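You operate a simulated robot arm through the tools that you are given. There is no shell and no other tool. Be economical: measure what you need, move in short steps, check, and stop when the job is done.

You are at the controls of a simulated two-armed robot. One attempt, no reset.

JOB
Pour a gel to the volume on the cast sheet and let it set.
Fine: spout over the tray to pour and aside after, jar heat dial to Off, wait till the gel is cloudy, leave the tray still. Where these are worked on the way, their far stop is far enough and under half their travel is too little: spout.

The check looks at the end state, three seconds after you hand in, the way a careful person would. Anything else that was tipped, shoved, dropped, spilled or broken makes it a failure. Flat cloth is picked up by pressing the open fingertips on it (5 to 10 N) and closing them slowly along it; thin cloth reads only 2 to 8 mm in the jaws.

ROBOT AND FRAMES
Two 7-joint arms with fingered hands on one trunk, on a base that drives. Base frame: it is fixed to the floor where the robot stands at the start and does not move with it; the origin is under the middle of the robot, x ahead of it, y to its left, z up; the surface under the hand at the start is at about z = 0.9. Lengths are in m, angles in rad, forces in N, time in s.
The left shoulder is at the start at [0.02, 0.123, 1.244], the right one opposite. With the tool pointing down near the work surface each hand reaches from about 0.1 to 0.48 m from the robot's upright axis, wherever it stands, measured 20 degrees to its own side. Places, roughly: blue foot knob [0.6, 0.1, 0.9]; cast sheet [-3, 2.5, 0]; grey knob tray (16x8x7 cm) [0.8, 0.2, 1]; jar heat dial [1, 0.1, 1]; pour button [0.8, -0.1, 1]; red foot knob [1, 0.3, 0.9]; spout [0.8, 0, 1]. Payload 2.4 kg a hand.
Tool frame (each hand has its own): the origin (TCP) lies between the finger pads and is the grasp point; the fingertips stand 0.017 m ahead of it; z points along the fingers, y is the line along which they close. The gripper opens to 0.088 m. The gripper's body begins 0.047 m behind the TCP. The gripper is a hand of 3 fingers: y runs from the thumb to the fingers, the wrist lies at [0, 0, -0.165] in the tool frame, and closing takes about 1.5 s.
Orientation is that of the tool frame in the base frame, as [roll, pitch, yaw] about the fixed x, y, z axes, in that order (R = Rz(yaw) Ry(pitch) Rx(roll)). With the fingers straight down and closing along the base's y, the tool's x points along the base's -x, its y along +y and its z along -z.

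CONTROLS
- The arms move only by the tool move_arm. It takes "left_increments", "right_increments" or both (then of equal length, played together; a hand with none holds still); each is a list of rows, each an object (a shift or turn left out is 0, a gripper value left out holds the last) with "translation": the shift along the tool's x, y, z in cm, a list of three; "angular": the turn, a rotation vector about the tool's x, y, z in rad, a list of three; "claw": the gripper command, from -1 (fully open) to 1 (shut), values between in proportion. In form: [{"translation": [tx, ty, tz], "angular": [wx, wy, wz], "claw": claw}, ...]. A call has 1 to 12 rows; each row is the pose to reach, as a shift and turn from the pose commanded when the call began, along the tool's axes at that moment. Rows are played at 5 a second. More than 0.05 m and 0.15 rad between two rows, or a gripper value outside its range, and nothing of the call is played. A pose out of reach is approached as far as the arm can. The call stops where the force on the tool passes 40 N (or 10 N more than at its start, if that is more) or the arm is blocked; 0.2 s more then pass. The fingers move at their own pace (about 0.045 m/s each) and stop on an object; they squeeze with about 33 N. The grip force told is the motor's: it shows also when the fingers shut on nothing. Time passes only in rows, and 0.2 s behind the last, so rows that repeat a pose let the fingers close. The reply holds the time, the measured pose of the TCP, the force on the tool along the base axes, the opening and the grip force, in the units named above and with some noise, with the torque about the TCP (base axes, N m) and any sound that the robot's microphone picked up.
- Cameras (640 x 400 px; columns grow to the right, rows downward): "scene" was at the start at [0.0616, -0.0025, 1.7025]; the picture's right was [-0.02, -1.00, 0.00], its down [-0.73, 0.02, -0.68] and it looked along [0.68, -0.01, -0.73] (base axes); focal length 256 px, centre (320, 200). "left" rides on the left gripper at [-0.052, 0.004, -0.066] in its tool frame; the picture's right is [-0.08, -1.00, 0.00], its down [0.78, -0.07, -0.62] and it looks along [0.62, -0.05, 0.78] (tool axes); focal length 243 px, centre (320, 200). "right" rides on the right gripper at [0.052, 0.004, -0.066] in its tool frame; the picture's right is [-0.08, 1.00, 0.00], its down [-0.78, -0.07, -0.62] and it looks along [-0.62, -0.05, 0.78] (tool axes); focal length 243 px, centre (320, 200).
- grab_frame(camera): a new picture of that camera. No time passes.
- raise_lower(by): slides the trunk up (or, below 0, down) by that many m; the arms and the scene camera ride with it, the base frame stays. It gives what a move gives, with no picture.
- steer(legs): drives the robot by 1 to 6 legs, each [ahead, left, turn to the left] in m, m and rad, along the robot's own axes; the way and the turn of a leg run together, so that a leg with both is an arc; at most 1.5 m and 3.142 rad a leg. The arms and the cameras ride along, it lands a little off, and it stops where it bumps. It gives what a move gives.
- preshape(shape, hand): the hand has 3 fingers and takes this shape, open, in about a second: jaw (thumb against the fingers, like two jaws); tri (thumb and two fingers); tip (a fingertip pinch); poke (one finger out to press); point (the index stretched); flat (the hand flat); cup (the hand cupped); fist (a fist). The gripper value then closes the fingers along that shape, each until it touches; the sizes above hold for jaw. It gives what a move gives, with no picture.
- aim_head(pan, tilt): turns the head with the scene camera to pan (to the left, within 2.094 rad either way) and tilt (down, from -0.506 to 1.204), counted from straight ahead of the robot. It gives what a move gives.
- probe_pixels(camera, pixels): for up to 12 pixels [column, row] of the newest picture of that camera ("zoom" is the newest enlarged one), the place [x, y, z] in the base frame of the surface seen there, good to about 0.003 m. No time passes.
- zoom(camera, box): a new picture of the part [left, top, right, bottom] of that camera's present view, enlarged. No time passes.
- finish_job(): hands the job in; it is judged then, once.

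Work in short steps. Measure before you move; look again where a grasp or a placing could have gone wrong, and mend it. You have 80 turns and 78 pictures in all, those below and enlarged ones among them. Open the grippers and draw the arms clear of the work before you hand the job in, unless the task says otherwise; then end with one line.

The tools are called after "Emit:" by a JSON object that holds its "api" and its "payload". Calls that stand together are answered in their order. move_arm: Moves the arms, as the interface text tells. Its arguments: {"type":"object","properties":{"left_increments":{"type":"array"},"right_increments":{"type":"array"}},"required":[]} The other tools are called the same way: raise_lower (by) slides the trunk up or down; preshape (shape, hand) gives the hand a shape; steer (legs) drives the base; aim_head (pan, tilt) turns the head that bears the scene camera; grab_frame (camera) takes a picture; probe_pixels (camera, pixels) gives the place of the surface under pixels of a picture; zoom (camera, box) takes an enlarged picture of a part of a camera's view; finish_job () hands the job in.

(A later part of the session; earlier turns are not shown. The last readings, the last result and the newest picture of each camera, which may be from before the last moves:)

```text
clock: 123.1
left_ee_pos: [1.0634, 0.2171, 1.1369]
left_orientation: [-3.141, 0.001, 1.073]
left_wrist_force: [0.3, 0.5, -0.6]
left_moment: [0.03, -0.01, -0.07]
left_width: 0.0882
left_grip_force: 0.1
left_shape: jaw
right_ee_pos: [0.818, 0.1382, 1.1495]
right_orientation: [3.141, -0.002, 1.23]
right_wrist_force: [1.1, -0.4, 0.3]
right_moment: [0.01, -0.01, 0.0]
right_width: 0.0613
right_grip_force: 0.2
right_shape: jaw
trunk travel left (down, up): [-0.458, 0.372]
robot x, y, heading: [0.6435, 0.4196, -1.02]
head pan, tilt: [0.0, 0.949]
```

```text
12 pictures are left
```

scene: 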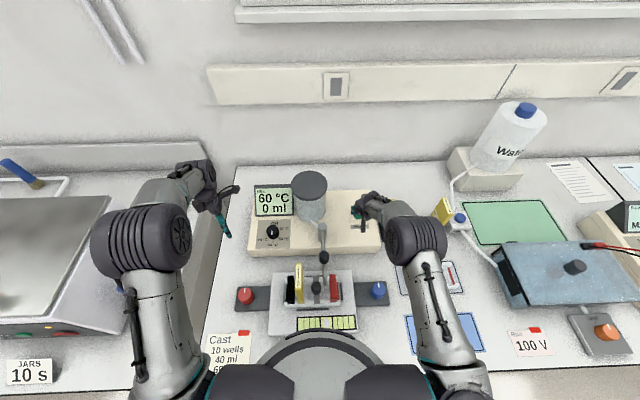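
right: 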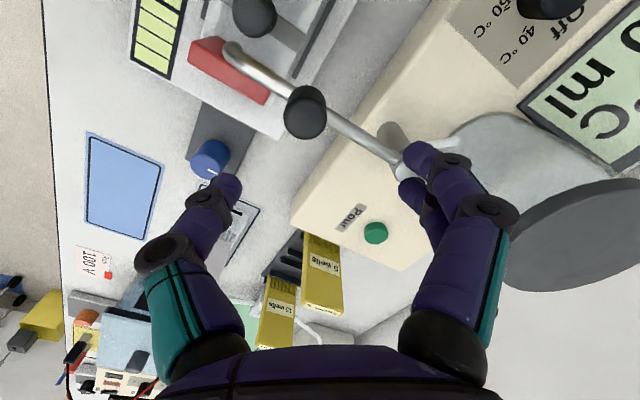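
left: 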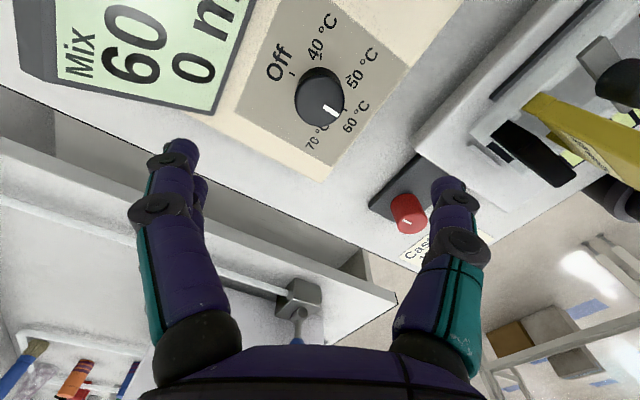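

Knob at (306,113) as expected with the earlier small bias. I shift -0.4 cm, descend 8.6 cm and grip.

Emit:
{"api": "move_arm", "payload": {"right_increments": [{"translation": [0, -0.4, 3.5]}, {"translation": [0, -0.4, 6.8]}, {"translation": [0, -0.4, 8.6]}, {"translation": [0, -0.4, 8.6], "claw": 0.4}, {"translation": [0, -0.4, 8.6], "claw": 0.7}, {"translation": [0, -0.4, 8.6], "claw": 1}, {"translation": [0, -0.4, 8.6], "claw": 1}, {"translation": [0, -0.4, 8.6], "claw": 1}, {"translation": [0, -0.4, 8.6], "claw": 1}, {"translation": [0, -0.4, 8.6], "claw": 1}]}}

```text
clock: 125.3
left_ee_pos: [1.0635, 0.2171, 1.1373]
left_orientation: [3.141, -0.001, 1.074]
left_wrist_force: [-0.3, -0.1, 0.4]
left_moment: [-0.03, 0.02, -0.06]
left_width: 0.088
left_grip_force: 0.1
left_shape: jaw
right_ee_pos: [0.8119, 0.1395, 1.0626]
right_orientation: [3.141, 0.0, 1.234]
right_wrist_force: [-0.7, 0.7, -5.3]
right_moment: [0.0, 0.02, 0.0]
right_width: 0.0185
right_grip_force: 32.7
right_shape: jaw
trunk travel left (down, up): [-0.458, 0.372]
robot x, y, heading: [0.6471, 0.4211, -1.016]
head pan, tilt: [0.0, 0.949]
```

Gripped. Circle fit of the readings gives pivot (0.8636,0.0539), r=0.10; I swing back 88° to its original aside position.

Emit:
{"api": "move_arm", "payload": {"right_increments": [{"translation": [-1.14, -0.81, 0], "angular": [0, 0, -0.14]}, {"translation": [-2.37, -1.46, 0], "angular": [0, 0, -0.279]}, {"translation": [-3.68, -1.92, 0], "angular": [0, 0, -0.419]}, {"translation": [-5.05, -2.2, 0], "angular": [0, 0, -0.559]}, {"translation": [-6.44, -2.29, 0], "angular": [0, 0, -0.698]}, {"translation": [-7.83, -2.18, 0], "angular": [0, 0, -0.838]}, {"translation": [-9.19, -1.88, 0], "angular": [0, 0, -0.977]}, {"translation": [-10.5, -1.4, 0], "angular": [0, 0, -1.117]}, {"translation": [-11.72, -0.74, 0], "angular": [0, 0, -1.257]}, {"translation": [-12.84, 0.09, 0], "angular": [0, 0, -1.396]}, {"translation": [-13.84, 1.07, 0], "angular": [0, 0, -1.536]}]}}

Emit:
{"api": "zoom", "payload": {"camera": "scene", "box": [230, 165, 430, 310]}}

```text
clock: 127.7
left_ee_pos: [1.0635, 0.2173, 1.1375]
left_orientation: [-3.14, 0.002, 1.073]
left_wrist_force: [-0.4, 0.4, 1.0]
left_moment: [0.01, 0.01, 0.0]
left_width: 0.0877
left_grip_force: 0.2
left_shape: jaw
right_ee_pos: [0.7781, 0.0078, 1.062]
right_orientation: [-3.141, 0.0, 2.771]
right_wrist_force: [-0.6, -1.7, 2.7]
right_moment: [0.04, -0.03, -0.05]
right_width: 0.0181
right_grip_force: 33.1
right_shape: jaw
trunk travel left (down, up): [-0.458, 0.372]
robot x, y, heading: [0.6483, 0.422, -1.019]
head pan, tilt: [0.0, 0.949]
```

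```text
2.76 times, centred on (330, 238) of scene
```

zoom: 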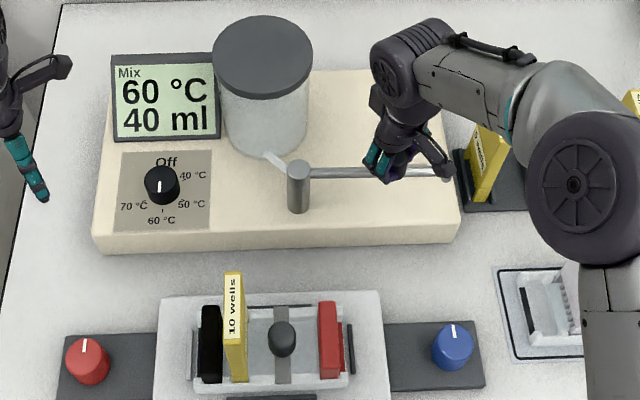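

Spout is aside. I release and lift the right hand while the left hand returns over the dial and descends.

Emit:
{"api": "move_arm", "payload": {"right_increments": [{"claw": 0.2}, {"claw": -0.4}, {"claw": -0.4}, {"claw": -0.4}, {"translation": [0, 0, -4]}, {"translation": [0, 0, -8]}, {"translation": [0, 0, -12]}, {"translation": [0, 0, -14]}, {"translation": [0, 0, -14]}], "left_increments": [{"translation": [-3.8, -0.2, 0]}, {"translation": [-7.6, -0.4, 0]}, {"translation": [-11.26, -0.6, 0]}, {"translation": [-11.26, -0.6, 4]}, {"translation": [-11.26, -0.6, 8]}, {"translation": [-11.26, -0.6, 11.5]}, {"translation": [-11.26, -0.6, 13.7]}, {"translation": [-11.26, -0.6, 15.1]}, {"translation": [-11.26, -0.6, 15.1]}]}}

Emit:
{"api": "grab_frame", "payload": {"camera": "left"}}

```text
clock: 129.7
left_ee_pos: [1.0075, 0.1205, 0.9836]
left_orientation: [3.14, 0.002, 1.075]
left_wrist_force: [-0.6, 0.1, 0.3]
left_moment: [0.01, 0.0, 0.0]
left_width: 0.0879
left_grip_force: 0.1
left_shape: jaw
right_ee_pos: [0.7756, 0.0065, 1.2001]
right_orientation: [3.141, 0.003, 2.769]
right_wrist_force: [0.0, -0.8, 0.2]
right_moment: [0.02, -0.03, -0.03]
right_width: 0.0612
right_grip_force: 0.1
right_shape: jaw
trunk travel left (down, up): [-0.458, 0.372]
robot x, y, heading: [0.6437, 0.4256, -1.018]
head pan, tilt: [0.0, 0.949]
```

```text
10 pictures are left
```

left: 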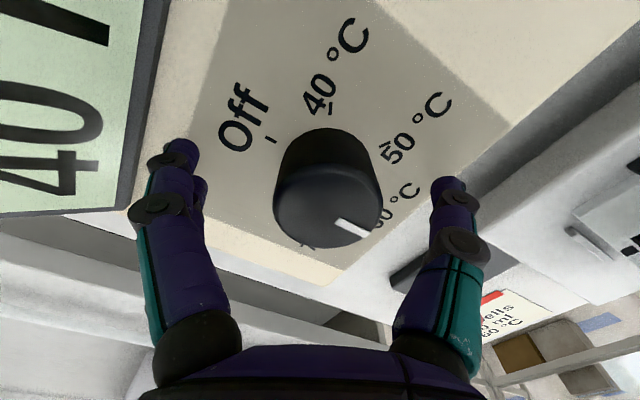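

Dial is between the fingers. Close on it.

Emit:
{"api": "move_arm", "payload": {"left_increments": [{"claw": 0.3}, {"claw": 0.6}, {"claw": 1}, {"claw": 1}, {"claw": 1}, {"claw": 1}, {"claw": 1}, {"claw": 1}]}}

Emit:
{"api": "move_arm", "payload": {"left_increments": [{"angular": [0, 0, -0.145]}, {"angular": [0, 0, -0.29]}, {"angular": [0, 0, -0.435]}, {"angular": [0, 0, -0.58]}, {"angular": [0, 0, -0.725]}, {"angular": [0, 0, -0.87]}, {"angular": [0, 0, -1.015]}, {"angular": [0, 0, -1.16]}, {"angular": [0, 0, -1.305]}, {"angular": [0, 0, -1.45]}, {"angular": [0, 0, -1.57]}, {"angular": [0, 0, -1.57]}]}}

```text
clock: 131.5
left_ee_pos: [1.0066, 0.1199, 0.9828]
left_orientation: [3.14, 0.0, 1.074]
left_wrist_force: [-1.4, -3.9, -2.1]
left_moment: [0.0, 0.0, -0.03]
left_width: 0.0289
left_grip_force: 33.4
left_shape: jaw
right_ee_pos: [0.7759, 0.0061, 1.2001]
right_orientation: [3.141, 0.0, 2.769]
right_wrist_force: [-0.2, -0.6, 0.2]
right_moment: [0.02, 0.0, -0.03]
right_width: 0.0611
right_grip_force: 0.2
right_shape: jaw
trunk travel left (down, up): [-0.458, 0.372]
robot x, y, heading: [0.643, 0.4215, -1.014]
head pan, tilt: [0.0, 0.949]
```

```text
clock: 134.1
left_ee_pos: [1.0059, 0.121, 0.9842]
left_orientation: [-3.14, 0.001, 2.647]
left_wrist_force: [9.5, 8.6, -0.4]
left_moment: [0.21, -0.17, -0.05]
left_width: 0.0278
left_grip_force: 33.6
left_shape: jaw
right_ee_pos: [0.777, 0.0087, 1.2005]
right_orientation: [-3.14, 0.001, 2.769]
right_wrist_force: [-0.3, -0.3, -0.1]
right_moment: [-0.03, 0.0, 0.02]
right_width: 0.0615
right_grip_force: 0.3
right_shape: jaw
trunk travel left (down, up): [-0.458, 0.372]
robot x, y, heading: [0.6469, 0.4214, -1.017]
head pan, tilt: [0.0, 0.949]
```

Turned half-way. Open, lift and look at the dial.

Emit:
{"api": "move_arm", "payload": {"left_increments": [{"claw": 0}, {"claw": -1}, {"claw": -1}, {"claw": -1}, {"claw": -1}, {"translation": [0, 0, -4]}, {"translation": [0, 0, -8]}, {"translation": [0, 0, -12]}]}}

Emit:
{"api": "grab_frame", "payload": {"camera": "left"}}

```text
clock: 135.9
left_ee_pos: [1.0034, 0.1207, 1.1015]
left_orientation: [3.141, 0.001, 2.644]
left_wrist_force: [0.6, 0.5, -0.6]
left_moment: [0.01, 0.03, 0.0]
left_width: 0.0878
left_grip_force: 0.2
left_shape: jaw
right_ee_pos: [0.7751, 0.0062, 1.2005]
right_orientation: [-3.139, 0.002, 2.77]
right_wrist_force: [0.3, -0.1, -0.3]
right_moment: [-0.01, 0.0, -0.02]
right_width: 0.0613
right_grip_force: 0.1
right_shape: jaw
trunk travel left (down, up): [-0.458, 0.372]
robot x, y, heading: [0.645, 0.4207, -1.018]
head pan, tilt: [0.0, 0.949]
```

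```text
9 pictures are left
```

left: 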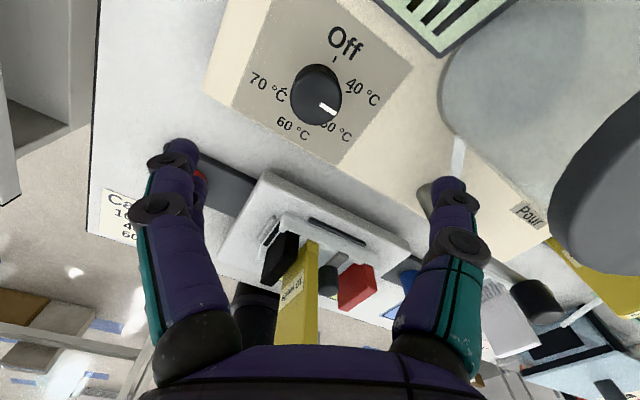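

Mark is now between 50 and 40 as expected. I turn the open hand back +1.57 at height, then descend.

Emit:
{"api": "move_arm", "payload": {"left_increments": [{"angular": [0, 0, 0.145]}, {"angular": [0, 0, 0.29]}, {"angular": [0, 0, 0.435]}, {"angular": [0, 0, 0.58]}, {"angular": [0, 0, 0.725]}, {"angular": [0, 0, 0.87]}, {"angular": [0, 0, 1.015]}, {"angular": [0, 0, 1.16]}, {"angular": [0, 0, 1.305]}, {"angular": [0, 0, 1.45]}, {"angular": [0, 0, 1.57]}]}}

Emit:
{"api": "move_arm", "payload": {"left_increments": [{"translation": [0, 0.1, 4]}, {"translation": [0, 0.1, 8]}, {"translation": [0, 0.1, 10.5]}, {"translation": [0, 0.1, 12]}, {"translation": [0, 0.1, 12], "claw": 0.3}, {"translation": [0, 0.1, 12], "claw": 0.6}, {"translation": [0, 0.1, 12], "claw": 1}, {"translation": [0, 0.1, 12], "claw": 1}, {"translation": [0, 0.1, 12], "claw": 1}, {"translation": [0, 0.1, 12], "claw": 1}, {"translation": [0, 0.1, 12], "claw": 1}, {"translation": [0, 0.1, 12], "claw": 1}]}}

Emit:
{"api": "grab_frame", "payload": {"camera": "left"}}

```text
clock: 138.3
left_ee_pos: [1.0055, 0.1189, 1.1038]
left_orientation: [-3.141, 0.0, 1.07]
left_wrist_force: [-0.3, 0.0, -1.4]
left_moment: [-0.03, 0.02, 0.02]
left_width: 0.0879
left_grip_force: 0.0
left_shape: jaw
right_ee_pos: [0.7758, 0.0069, 1.1997]
right_orientation: [-3.141, -0.001, 2.77]
right_wrist_force: [0.0, -0.6, 0.0]
right_moment: [0.02, -0.01, -0.03]
right_width: 0.0614
right_grip_force: 0.1
right_shape: jaw
trunk travel left (down, up): [-0.458, 0.372]
robot x, y, heading: [0.6408, 0.4232, -1.016]
head pan, tilt: [0.0, 0.949]
```

```text
clock: 140.9
left_ee_pos: [1.0078, 0.1179, 0.9823]
left_orientation: [3.141, 0.001, 1.074]
left_wrist_force: [-1.1, -5.0, -1.2]
left_moment: [-0.07, 0.04, 0.02]
left_width: 0.0281
left_grip_force: 33.7
left_shape: jaw
right_ee_pos: [0.774, 0.0063, 1.2009]
right_orientation: [3.141, 0.0, 2.769]
right_wrist_force: [-0.6, 0.3, 0.0]
right_moment: [0.01, 0.0, 0.02]
right_width: 0.0613
right_grip_force: 0.1
right_shape: jaw
trunk travel left (down, up): [-0.458, 0.372]
robot x, y, heading: [0.6471, 0.4183, -1.015]
head pan, tilt: [0.0, 0.949]
```

```text
8 pictures are left
```

left: 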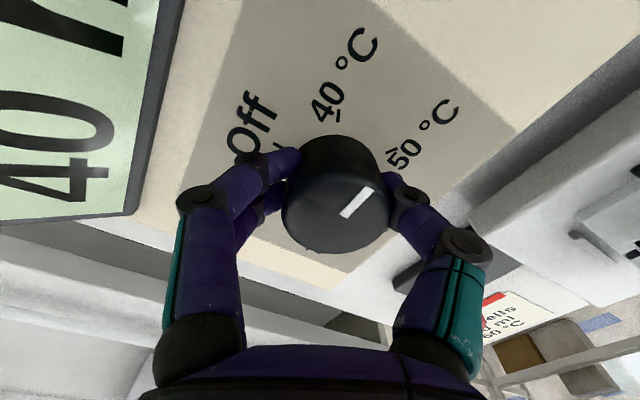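

The mark sits ~50° in the view, Off tick at ~147°, so ~98° remains. I turn -1.72 rad.

Emit:
{"api": "move_arm", "payload": {"left_increments": [{"angular": [0, 0, -0.145]}, {"angular": [0, 0, -0.29]}, {"angular": [0, 0, -0.435]}, {"angular": [0, 0, -0.58]}, {"angular": [0, 0, -0.725]}, {"angular": [0, 0, -0.87]}, {"angular": [0, 0, -1.015]}, {"angular": [0, 0, -1.16]}, {"angular": [0, 0, -1.305]}, {"angular": [0, 0, -1.45]}, {"angular": [0, 0, -1.595]}, {"angular": [0, 0, -1.72]}]}}

Emit:
{"api": "move_arm", "payload": {"left_increments": [{"claw": 0}, {"claw": -1}, {"claw": -1}, {"claw": -1}, {"claw": -1}, {"translation": [0, 0, -4]}, {"translation": [0, 0, -8]}, {"translation": [0, 0, -12]}]}}

Emit:
{"api": "grab_frame", "payload": {"camera": "left"}}

```text
clock: 143.5
left_ee_pos: [1.0089, 0.1207, 0.983]
left_orientation: [-3.141, 0.001, 2.796]
left_wrist_force: [14.0, 12.1, -4.1]
left_moment: [0.34, -0.3, -0.55]
left_width: 0.025
left_grip_force: 32.8
left_shape: jaw
right_ee_pos: [0.7779, 0.0088, 1.2002]
right_orientation: [-3.139, 0.0, 2.77]
right_wrist_force: [0.8, 0.7, -0.3]
right_moment: [-0.02, 0.01, -0.02]
right_width: 0.0613
right_grip_force: 0.1
right_shape: jaw
trunk travel left (down, up): [-0.458, 0.372]
robot x, y, heading: [0.6445, 0.4197, -1.018]
head pan, tilt: [0.0, 0.949]
```

```text
clock: 145.3
left_ee_pos: [1.0095, 0.1236, 1.1028]
left_orientation: [3.141, 0.0, 2.793]
left_wrist_force: [0.8, -0.7, 0.6]
left_moment: [-0.01, -0.01, 0.01]
left_width: 0.0878
left_grip_force: 0.1
left_shape: jaw
right_ee_pos: [0.775, 0.0077, 1.2002]
right_orientation: [3.14, 0.003, 2.769]
right_wrist_force: [-0.5, 1.1, -0.5]
right_moment: [0.01, 0.01, 0.01]
right_width: 0.0615
right_grip_force: 0.0
right_shape: jaw
trunk travel left (down, up): [-0.458, 0.372]
robot x, y, heading: [0.6447, 0.4201, -1.02]
head pan, tilt: [0.0, 0.949]
```

```text
7 pictures are left
```

left: 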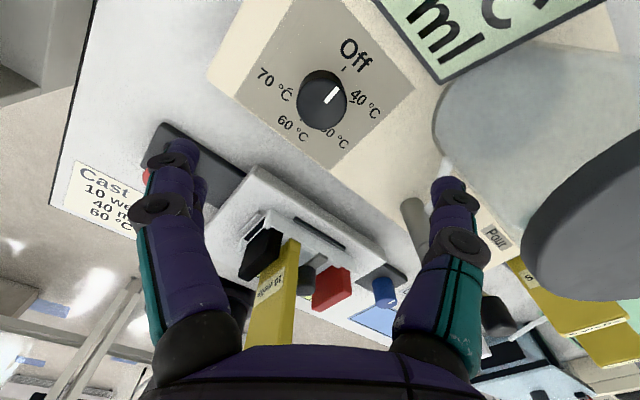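

Torque rose at the end (stop). The mark seems on Off; I zoom to verify.

Emit:
{"api": "zoom", "payload": {"camera": "left", "box": [240, 20, 420, 150]}}

```text
3.08 times, centred on (330, 85) of left
```

zoom: 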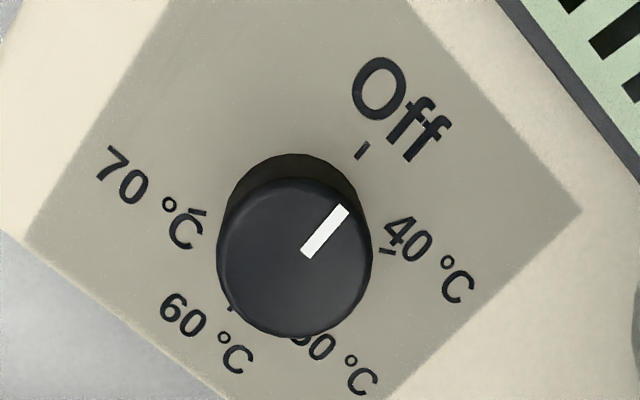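

The mark lines up with the Off tick. I draw both arms up and clear, then wait for setting.

Emit:
{"api": "move_arm", "payload": {"left_increments": [{"translation": [0, 0, -4]}, {"translation": [0, 0, -8]}, {"translation": [-0.5, 3, -11]}, {"translation": [-1, 6, -13]}, {"translation": [-1.7, 9, -15]}, {"translation": [-2.3, 11, -15]}, {"translation": [-2.3, 11, -15]}, {"translation": [-2.3, 11, -15]}], "right_increments": [{"translation": [0, 0, -4]}, {"translation": [0, 0, -8]}, {"translation": [4, -0.5, -8]}, {"translation": [8, -1, -8]}, {"translation": [12, -1.6, -8]}, {"translation": [14, -2, -8]}, {"translation": [14, -2, -8], "claw": -1}, {"translation": [14, -2, -8], "claw": -1}]}}

Emit:
{"api": "move_arm", "payload": {"left_increments": [{"claw": -1}, {"claw": -1}, {"claw": -1}, {"claw": -1}, {"claw": -1}, {"claw": -1}, {"claw": -1}, {"claw": -1}, {"claw": -1}, {"claw": -1}, {"claw": -1}, {"claw": -1}]}}

Emit:
{"api": "move_arm", "payload": {"left_increments": [{"claw": -1}, {"claw": -1}, {"claw": -1}, {"claw": -1}, {"claw": -1}, {"claw": -1}, {"claw": -1}, {"claw": -1}, {"claw": -1}, {"claw": -1}, {"claw": -1}, {"claw": -1}]}}

Emit:
{"api": "zoom", "payload": {"camera": "scene", "box": [230, 170, 410, 340]}}

```text
clock: 147.1
left_ee_pos: [1.0659, 0.2147, 1.2524]
left_orientation: [3.141, 0.001, 2.794]
left_wrist_force: [1.0, 1.3, -1.5]
left_moment: [-0.01, 0.03, 0.02]
left_width: 0.0875
left_grip_force: 0.0
left_shape: jaw
right_ee_pos: [0.6363, 0.0418, 1.2826]
right_orientation: [3.141, 0.002, 2.768]
right_wrist_force: [0.3, -0.7, -0.1]
right_moment: [-0.04, -0.02, 0.0]
right_width: 0.0879
right_grip_force: 0.1
right_shape: jaw
trunk travel left (down, up): [-0.458, 0.372]
robot x, y, heading: [0.6397, 0.4226, -1.019]
head pan, tilt: [0.0, 0.949]
```

```text
clock: 149.7
left_ee_pos: [1.0651, 0.2151, 1.2521]
left_orientation: [3.141, 0.001, 2.794]
left_wrist_force: [-0.3, -0.6, 0.1]
left_moment: [0.0, -0.02, -0.02]
left_width: 0.0876
left_grip_force: 0.1
left_shape: jaw
right_ee_pos: [0.6366, 0.0419, 1.2819]
right_orientation: [-3.141, 0.0, 2.77]
right_wrist_force: [0.4, 0.7, 0.3]
right_moment: [0.01, 0.03, 0.03]
right_width: 0.0881
right_grip_force: 0.1
right_shape: jaw
trunk travel left (down, up): [-0.458, 0.372]
robot x, y, heading: [0.6458, 0.4223, -1.02]
head pan, tilt: [0.0, 0.949]
```

```text
clock: 152.3
left_ee_pos: [1.0649, 0.2147, 1.2518]
left_orientation: [-3.141, 0.0, 2.794]
left_wrist_force: [0.2, 0.5, -0.5]
left_moment: [0.01, -0.03, 0.01]
left_width: 0.0877
left_grip_force: 0.0
left_shape: jaw
right_ee_pos: [0.638, 0.0418, 1.2823]
right_orientation: [-3.141, 0.001, 2.77]
right_wrist_force: [0.4, -0.9, 0.0]
right_moment: [-0.01, 0.0, -0.02]
right_width: 0.088
right_grip_force: 0.1
right_shape: jaw
trunk travel left (down, up): [-0.458, 0.372]
robot x, y, heading: [0.6442, 0.4224, -1.017]
head pan, tilt: [0.0, 0.949]
```

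```text
2.35 times, centred on (320, 255) of scene
```

zoom: 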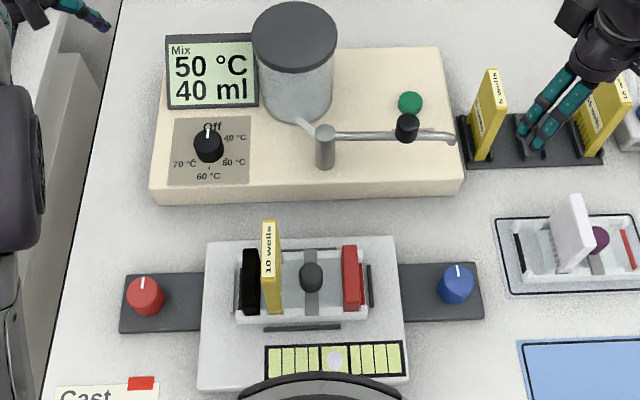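

Jar cools (50 °C), dial Off, spout aside. I wait about 20 s more and look at the gel.

Emit:
{"api": "move_arm", "payload": {"left_increments": [{"claw": -1}, {"claw": -1}, {"claw": -1}, {"claw": -1}, {"claw": -1}, {"claw": -1}, {"claw": -1}, {"claw": -1}, {"claw": -1}, {"claw": -1}, {"claw": -1}, {"claw": -1}]}}

Emit:
{"api": "move_arm", "payload": {"left_increments": [{"claw": -1}, {"claw": -1}, {"claw": -1}, {"claw": -1}, {"claw": -1}, {"claw": -1}, {"claw": -1}, {"claw": -1}, {"claw": -1}, {"claw": -1}, {"claw": -1}, {"claw": -1}]}}

Emit:
{"api": "move_arm", "payload": {"left_increments": [{"claw": -1}, {"claw": -1}, {"claw": -1}, {"claw": -1}, {"claw": -1}, {"claw": -1}, {"claw": -1}, {"claw": -1}, {"claw": -1}, {"claw": -1}, {"claw": -1}, {"claw": -1}]}}

Emit:
{"api": "move_arm", "payload": {"left_increments": [{"claw": -1}, {"claw": -1}, {"claw": -1}, {"claw": -1}, {"claw": -1}, {"claw": -1}, {"claw": -1}, {"claw": -1}, {"claw": -1}, {"claw": -1}, {"claw": -1}, {"claw": -1}]}}

Emit:
{"api": "move_arm", "payload": {"left_increments": [{"claw": -1}, {"claw": -1}, {"claw": -1}, {"claw": -1}, {"claw": -1}, {"claw": -1}, {"claw": -1}, {"claw": -1}, {"claw": -1}, {"claw": -1}, {"claw": -1}, {"claw": -1}]}}

Emit:
{"api": "move_arm", "payload": {"left_increments": [{"claw": -1}, {"claw": -1}, {"claw": -1}, {"claw": -1}, {"claw": -1}, {"claw": -1}, {"claw": -1}, {"claw": -1}, {"claw": -1}, {"claw": -1}, {"claw": -1}, {"claw": -1}]}}

Emit:
{"api": "zoom", "payload": {"camera": "scene", "box": [270, 250, 370, 320]}}

```text
clock: 154.9
left_ee_pos: [1.0651, 0.2146, 1.2526]
left_orientation: [-3.141, 0.001, 2.795]
left_wrist_force: [0.6, 0.6, -1.4]
left_moment: [0.0, 0.02, -0.01]
left_width: 0.0879
left_grip_force: 0.0
left_shape: jaw
right_ee_pos: [0.6361, 0.0419, 1.2817]
right_orientation: [3.141, -0.002, 2.769]
right_wrist_force: [0.5, 0.8, -0.6]
right_moment: [0.01, 0.04, -0.05]
right_width: 0.0877
right_grip_force: 0.0
right_shape: jaw
trunk travel left (down, up): [-0.458, 0.372]
robot x, y, heading: [0.6491, 0.4192, -1.019]
head pan, tilt: [0.0, 0.949]
```

```text
clock: 157.5
left_ee_pos: [1.0655, 0.2152, 1.2524]
left_orientation: [3.141, 0.001, 2.793]
left_wrist_force: [-0.6, 0.5, 0.2]
left_moment: [0.02, 0.02, -0.01]
left_width: 0.088
left_grip_force: 0.2
left_shape: jaw
right_ee_pos: [0.6374, 0.0406, 1.2821]
right_orientation: [-3.141, 0.001, 2.769]
right_wrist_force: [-0.4, 0.2, 0.7]
right_moment: [0.0, 0.01, 0.0]
right_width: 0.088
right_grip_force: 0.1
right_shape: jaw
trunk travel left (down, up): [-0.458, 0.372]
robot x, y, heading: [0.6429, 0.4222, -1.015]
head pan, tilt: [0.0, 0.949]
```

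```text
clock: 160.1
left_ee_pos: [1.0655, 0.2143, 1.2521]
left_orientation: [3.141, 0.0, 2.796]
left_wrist_force: [-0.1, 0.9, -0.2]
left_moment: [0.0, -0.03, 0.02]
left_width: 0.088
left_grip_force: 0.0
left_shape: jaw
right_ee_pos: [0.6368, 0.0421, 1.2828]
right_orientation: [-3.14, 0.0, 2.77]
right_wrist_force: [-0.1, 0.0, 0.0]
right_moment: [0.0, -0.03, 0.03]
right_width: 0.0878
right_grip_force: 0.2
right_shape: jaw
trunk travel left (down, up): [-0.458, 0.372]
robot x, y, heading: [0.6441, 0.4194, -1.023]
head pan, tilt: [0.0, 0.949]
```

```text
clock: 162.7
left_ee_pos: [1.0656, 0.2137, 1.2536]
left_orientation: [3.14, 0.0, 2.793]
left_wrist_force: [-1.0, 0.9, -0.1]
left_moment: [0.0, -0.02, -0.03]
left_width: 0.0878
left_grip_force: 0.0
left_shape: jaw
right_ee_pos: [0.6372, 0.0415, 1.2821]
right_orientation: [-3.141, 0.0, 2.77]
right_wrist_force: [0.3, -0.2, -0.2]
right_moment: [-0.03, -0.02, -0.02]
right_width: 0.0877
right_grip_force: 0.0
right_shape: jaw
trunk travel left (down, up): [-0.458, 0.372]
robot x, y, heading: [0.6468, 0.419, -1.016]
head pan, tilt: [0.0, 0.949]
```

```text
clock: 165.3
left_ee_pos: [1.0654, 0.2152, 1.2537]
left_orientation: [3.141, 0.001, 2.794]
left_wrist_force: [0.3, 0.0, -0.9]
left_moment: [0.0, 0.01, 0.0]
left_width: 0.0878
left_grip_force: 0.0
left_shape: jaw
right_ee_pos: [0.6356, 0.0417, 1.2824]
right_orientation: [3.141, 0.0, 2.77]
right_wrist_force: [-0.3, -0.5, -0.7]
right_moment: [0.02, -0.01, -0.02]
right_width: 0.0878
right_grip_force: 0.1
right_shape: jaw
trunk travel left (down, up): [-0.458, 0.372]
robot x, y, heading: [0.6457, 0.4188, -1.019]
head pan, tilt: [0.0, 0.949]
```

```text
clock: 167.9
left_ee_pos: [1.0661, 0.2149, 1.2518]
left_orientation: [-3.141, 0.0, 2.795]
left_wrist_force: [0.0, -0.9, -0.6]
left_moment: [0.0, 0.0, -0.01]
left_width: 0.0879
left_grip_force: 0.1
left_shape: jaw
right_ee_pos: [0.6369, 0.0426, 1.2813]
right_orientation: [3.14, -0.001, 2.77]
right_wrist_force: [0.6, 0.2, 0.1]
right_moment: [-0.01, 0.0, -0.03]
right_width: 0.088
right_grip_force: 0.2
right_shape: jaw
trunk travel left (down, up): [-0.458, 0.372]
robot x, y, heading: [0.6445, 0.4201, -1.019]
head pan, tilt: [0.0, 0.949]
```

```text
5.71 times, centred on (320, 285) of scene
```

zoom: 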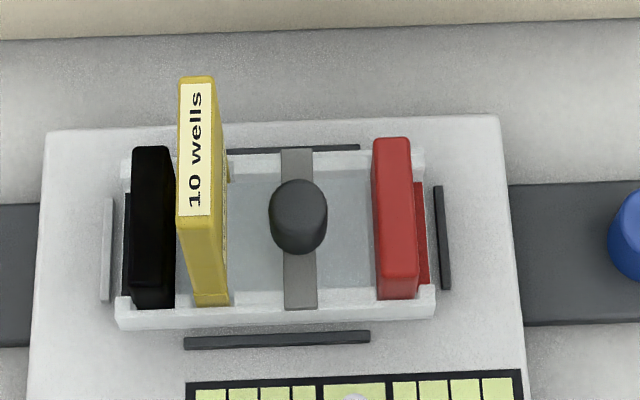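

The tray holds a slightly bluish, still fairly clear gel. I wait ~30 s more and compare.

Emit:
{"api": "move_arm", "payload": {"left_increments": [{"claw": -1}, {"claw": -1}, {"claw": -1}, {"claw": -1}, {"claw": -1}, {"claw": -1}, {"claw": -1}, {"claw": -1}, {"claw": -1}, {"claw": -1}, {"claw": -1}, {"claw": -1}]}}

Emit:
{"api": "move_arm", "payload": {"left_increments": [{"claw": -1}, {"claw": -1}, {"claw": -1}, {"claw": -1}, {"claw": -1}, {"claw": -1}, {"claw": -1}, {"claw": -1}, {"claw": -1}, {"claw": -1}, {"claw": -1}, {"claw": -1}]}}

Emit:
{"api": "move_arm", "payload": {"left_increments": [{"claw": -1}, {"claw": -1}, {"claw": -1}, {"claw": -1}, {"claw": -1}, {"claw": -1}, {"claw": -1}, {"claw": -1}, {"claw": -1}, {"claw": -1}, {"claw": -1}, {"claw": -1}]}}

Emit:
{"api": "move_arm", "payload": {"left_increments": [{"claw": -1}, {"claw": -1}, {"claw": -1}, {"claw": -1}, {"claw": -1}, {"claw": -1}, {"claw": -1}, {"claw": -1}, {"claw": -1}, {"claw": -1}, {"claw": -1}, {"claw": -1}]}}

Emit:
{"api": "move_arm", "payload": {"left_increments": [{"claw": -1}, {"claw": -1}, {"claw": -1}, {"claw": -1}, {"claw": -1}, {"claw": -1}, {"claw": -1}, {"claw": -1}, {"claw": -1}, {"claw": -1}, {"claw": -1}, {"claw": -1}]}}

Emit:
{"api": "move_arm", "payload": {"left_increments": [{"claw": -1}, {"claw": -1}, {"claw": -1}, {"claw": -1}, {"claw": -1}, {"claw": -1}, {"claw": -1}, {"claw": -1}, {"claw": -1}, {"claw": -1}, {"claw": -1}, {"claw": -1}]}}

Emit:
{"api": "move_arm", "payload": {"left_increments": [{"claw": -1}, {"claw": -1}, {"claw": -1}, {"claw": -1}, {"claw": -1}, {"claw": -1}, {"claw": -1}, {"claw": -1}, {"claw": -1}, {"claw": -1}, {"claw": -1}, {"claw": -1}]}}

Emit:
{"api": "move_arm", "payload": {"left_increments": [{"claw": -1}, {"claw": -1}, {"claw": -1}, {"claw": -1}, {"claw": -1}, {"claw": -1}, {"claw": -1}, {"claw": -1}, {"claw": -1}, {"claw": -1}, {"claw": -1}, {"claw": -1}]}}

Emit:
{"api": "move_arm", "payload": {"left_increments": [{"claw": -1}, {"claw": -1}, {"claw": -1}, {"claw": -1}, {"claw": -1}, {"claw": -1}, {"claw": -1}, {"claw": -1}, {"claw": -1}, {"claw": -1}, {"claw": -1}, {"claw": -1}]}}

Emit:
{"api": "move_arm", "payload": {"left_increments": [{"claw": -1}, {"claw": -1}, {"claw": -1}, {"claw": -1}, {"claw": -1}, {"claw": -1}, {"claw": -1}, {"claw": -1}, {"claw": -1}, {"claw": -1}, {"claw": -1}, {"claw": -1}]}}

Emit:
{"api": "zoom", "payload": {"camera": "scene", "box": [270, 250, 370, 320]}}

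```text
clock: 170.5
left_ee_pos: [1.0665, 0.2151, 1.2534]
left_orientation: [-3.141, -0.001, 2.793]
left_wrist_force: [0.0, 0.4, -0.2]
left_moment: [-0.03, 0.0, 0.02]
left_width: 0.0881
left_grip_force: 0.1
left_shape: jaw
right_ee_pos: [0.638, 0.0407, 1.2825]
right_orientation: [-3.141, 0.0, 2.771]
right_wrist_force: [0.3, -0.2, -0.2]
right_moment: [0.01, 0.03, 0.03]
right_width: 0.088
right_grip_force: 0.1
right_shape: jaw
trunk travel left (down, up): [-0.458, 0.372]
robot x, y, heading: [0.6463, 0.4241, -1.024]
head pan, tilt: [0.0, 0.949]
```

```text
clock: 173.1
left_ee_pos: [1.0651, 0.214, 1.2534]
left_orientation: [-3.141, -0.001, 2.794]
left_wrist_force: [-0.2, 0.4, 1.1]
left_moment: [0.02, -0.02, 0.0]
left_width: 0.088
left_grip_force: 0.1
left_shape: jaw
right_ee_pos: [0.6361, 0.042, 1.2824]
right_orientation: [3.14, -0.001, 2.77]
right_wrist_force: [-0.1, -0.2, -0.4]
right_moment: [0.03, 0.01, 0.04]
right_width: 0.0877
right_grip_force: 0.1
right_shape: jaw
trunk travel left (down, up): [-0.458, 0.372]
robot x, y, heading: [0.644, 0.4195, -1.019]
head pan, tilt: [0.0, 0.949]
```

```text
clock: 175.7
left_ee_pos: [1.0665, 0.2149, 1.2531]
left_orientation: [3.141, 0.001, 2.794]
left_wrist_force: [-0.5, -0.2, 0.9]
left_moment: [0.03, -0.01, -0.02]
left_width: 0.0877
left_grip_force: 0.1
left_shape: jaw
right_ee_pos: [0.6363, 0.0422, 1.2816]
right_orientation: [-3.141, 0.0, 2.77]
right_wrist_force: [-0.3, -0.6, -0.1]
right_moment: [0.01, -0.03, -0.02]
right_width: 0.088
right_grip_force: 0.0
right_shape: jaw
trunk travel left (down, up): [-0.458, 0.372]
robot x, y, heading: [0.6434, 0.4233, -1.021]
head pan, tilt: [0.0, 0.949]
```

```text
clock: 178.3
left_ee_pos: [1.0658, 0.2143, 1.2531]
left_orientation: [-3.141, 0.0, 2.794]
left_wrist_force: [-0.1, -0.3, 0.1]
left_moment: [0.04, 0.05, 0.0]
left_width: 0.0879
left_grip_force: 0.1
left_shape: jaw
right_ee_pos: [0.6372, 0.0409, 1.2815]
right_orientation: [3.141, 0.001, 2.769]
right_wrist_force: [0.5, -0.1, 0.4]
right_moment: [0.0, 0.01, 0.01]
right_width: 0.0882
right_grip_force: 0.0
right_shape: jaw
trunk travel left (down, up): [-0.458, 0.372]
robot x, y, heading: [0.6479, 0.4189, -1.019]
head pan, tilt: [0.0, 0.949]
```

```text
clock: 180.9
left_ee_pos: [1.0655, 0.2147, 1.2527]
left_orientation: [-3.141, -0.001, 2.794]
left_wrist_force: [0.6, -0.1, -0.3]
left_moment: [-0.02, 0.01, 0.0]
left_width: 0.088
left_grip_force: 0.1
left_shape: jaw
right_ee_pos: [0.6369, 0.0428, 1.2806]
right_orientation: [3.14, 0.001, 2.77]
right_wrist_force: [-0.3, -0.4, 0.3]
right_moment: [0.0, 0.0, 0.0]
right_width: 0.0879
right_grip_force: 0.0
right_shape: jaw
trunk travel left (down, up): [-0.458, 0.372]
robot x, y, heading: [0.6457, 0.4189, -1.013]
head pan, tilt: [0.0, 0.949]
```

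```text
clock: 183.5
left_ee_pos: [1.0667, 0.2157, 1.2524]
left_orientation: [-3.142, 0.0, 2.795]
left_wrist_force: [0.6, 0.3, -0.6]
left_moment: [-0.03, -0.02, 0.01]
left_width: 0.0879
left_grip_force: 0.0
left_shape: jaw
right_ee_pos: [0.6368, 0.0424, 1.2827]
right_orientation: [-3.141, 0.001, 2.77]
right_wrist_force: [0.4, 0.7, -0.2]
right_moment: [-0.01, 0.0, -0.01]
right_width: 0.088
right_grip_force: 0.0
right_shape: jaw
trunk travel left (down, up): [-0.458, 0.372]
robot x, y, heading: [0.6485, 0.4216, -1.023]
head pan, tilt: [0.0, 0.949]
```

```text
clock: 186.1
left_ee_pos: [1.0647, 0.2147, 1.2532]
left_orientation: [-3.141, 0.0, 2.795]
left_wrist_force: [0.4, -0.4, 0.5]
left_moment: [-0.02, 0.0, -0.03]
left_width: 0.0876
left_grip_force: 0.1
left_shape: jaw
right_ee_pos: [0.6366, 0.0418, 1.281]
right_orientation: [3.141, 0.0, 2.768]
right_wrist_force: [-0.7, -0.2, 0.2]
right_moment: [0.0, 0.04, 0.01]
right_width: 0.0877
right_grip_force: 0.0
right_shape: jaw
trunk travel left (down, up): [-0.458, 0.372]
robot x, y, heading: [0.6481, 0.4216, -1.019]
head pan, tilt: [0.0, 0.949]
```

```text
clock: 188.7
left_ee_pos: [1.0651, 0.2144, 1.2535]
left_orientation: [3.139, -0.002, 2.793]
left_wrist_force: [0.1, 0.1, 0.4]
left_moment: [0.0, 0.04, 0.02]
left_width: 0.0882
left_grip_force: 0.1
left_shape: jaw
right_ee_pos: [0.6379, 0.0416, 1.2818]
right_orientation: [-3.141, 0.0, 2.771]
right_wrist_force: [0.0, 0.4, 0.0]
right_moment: [0.0, -0.01, 0.01]
right_width: 0.0879
right_grip_force: 0.1
right_shape: jaw
trunk travel left (down, up): [-0.458, 0.372]
robot x, y, heading: [0.6471, 0.4182, -1.02]
head pan, tilt: [0.0, 0.949]
```

```text
clock: 191.3
left_ee_pos: [1.066, 0.2153, 1.252]
left_orientation: [-3.141, 0.0, 2.795]
left_wrist_force: [-0.1, 0.0, -0.3]
left_moment: [0.0, -0.01, 0.03]
left_width: 0.0879
left_grip_force: 0.1
left_shape: jaw
right_ee_pos: [0.6374, 0.0406, 1.2827]
right_orientation: [-3.141, -0.001, 2.77]
right_wrist_force: [-0.5, 0.2, 0.4]
right_moment: [-0.03, 0.01, -0.01]
right_width: 0.0879
right_grip_force: 0.1
right_shape: jaw
trunk travel left (down, up): [-0.458, 0.372]
robot x, y, heading: [0.6446, 0.4216, -1.024]
head pan, tilt: [0.0, 0.949]
```

```text
clock: 193.9
left_ee_pos: [1.0651, 0.2148, 1.2524]
left_orientation: [3.14, 0.0, 2.794]
left_wrist_force: [0.0, 0.3, -0.7]
left_moment: [-0.02, 0.03, -0.01]
left_width: 0.088
left_grip_force: 0.0
left_shape: jaw
right_ee_pos: [0.6379, 0.0414, 1.2819]
right_orientation: [3.141, -0.001, 2.769]
right_wrist_force: [-0.3, -0.2, -0.2]
right_moment: [-0.01, 0.02, 0.0]
right_width: 0.0882
right_grip_force: 0.0
right_shape: jaw
trunk travel left (down, up): [-0.458, 0.372]
robot x, y, heading: [0.6448, 0.4219, -1.019]
head pan, tilt: [0.0, 0.949]
```

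```text
5.71 times, centred on (320, 285) of scene
```

zoom: 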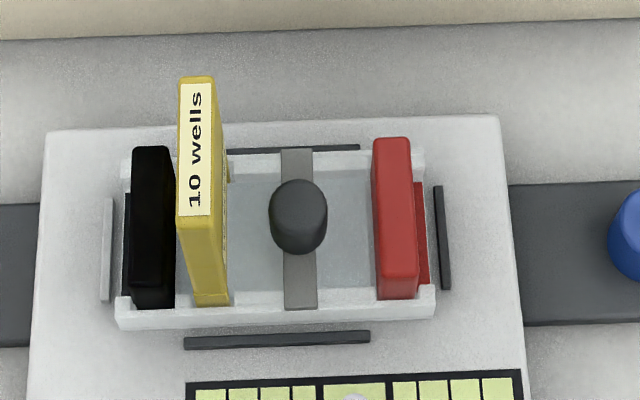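

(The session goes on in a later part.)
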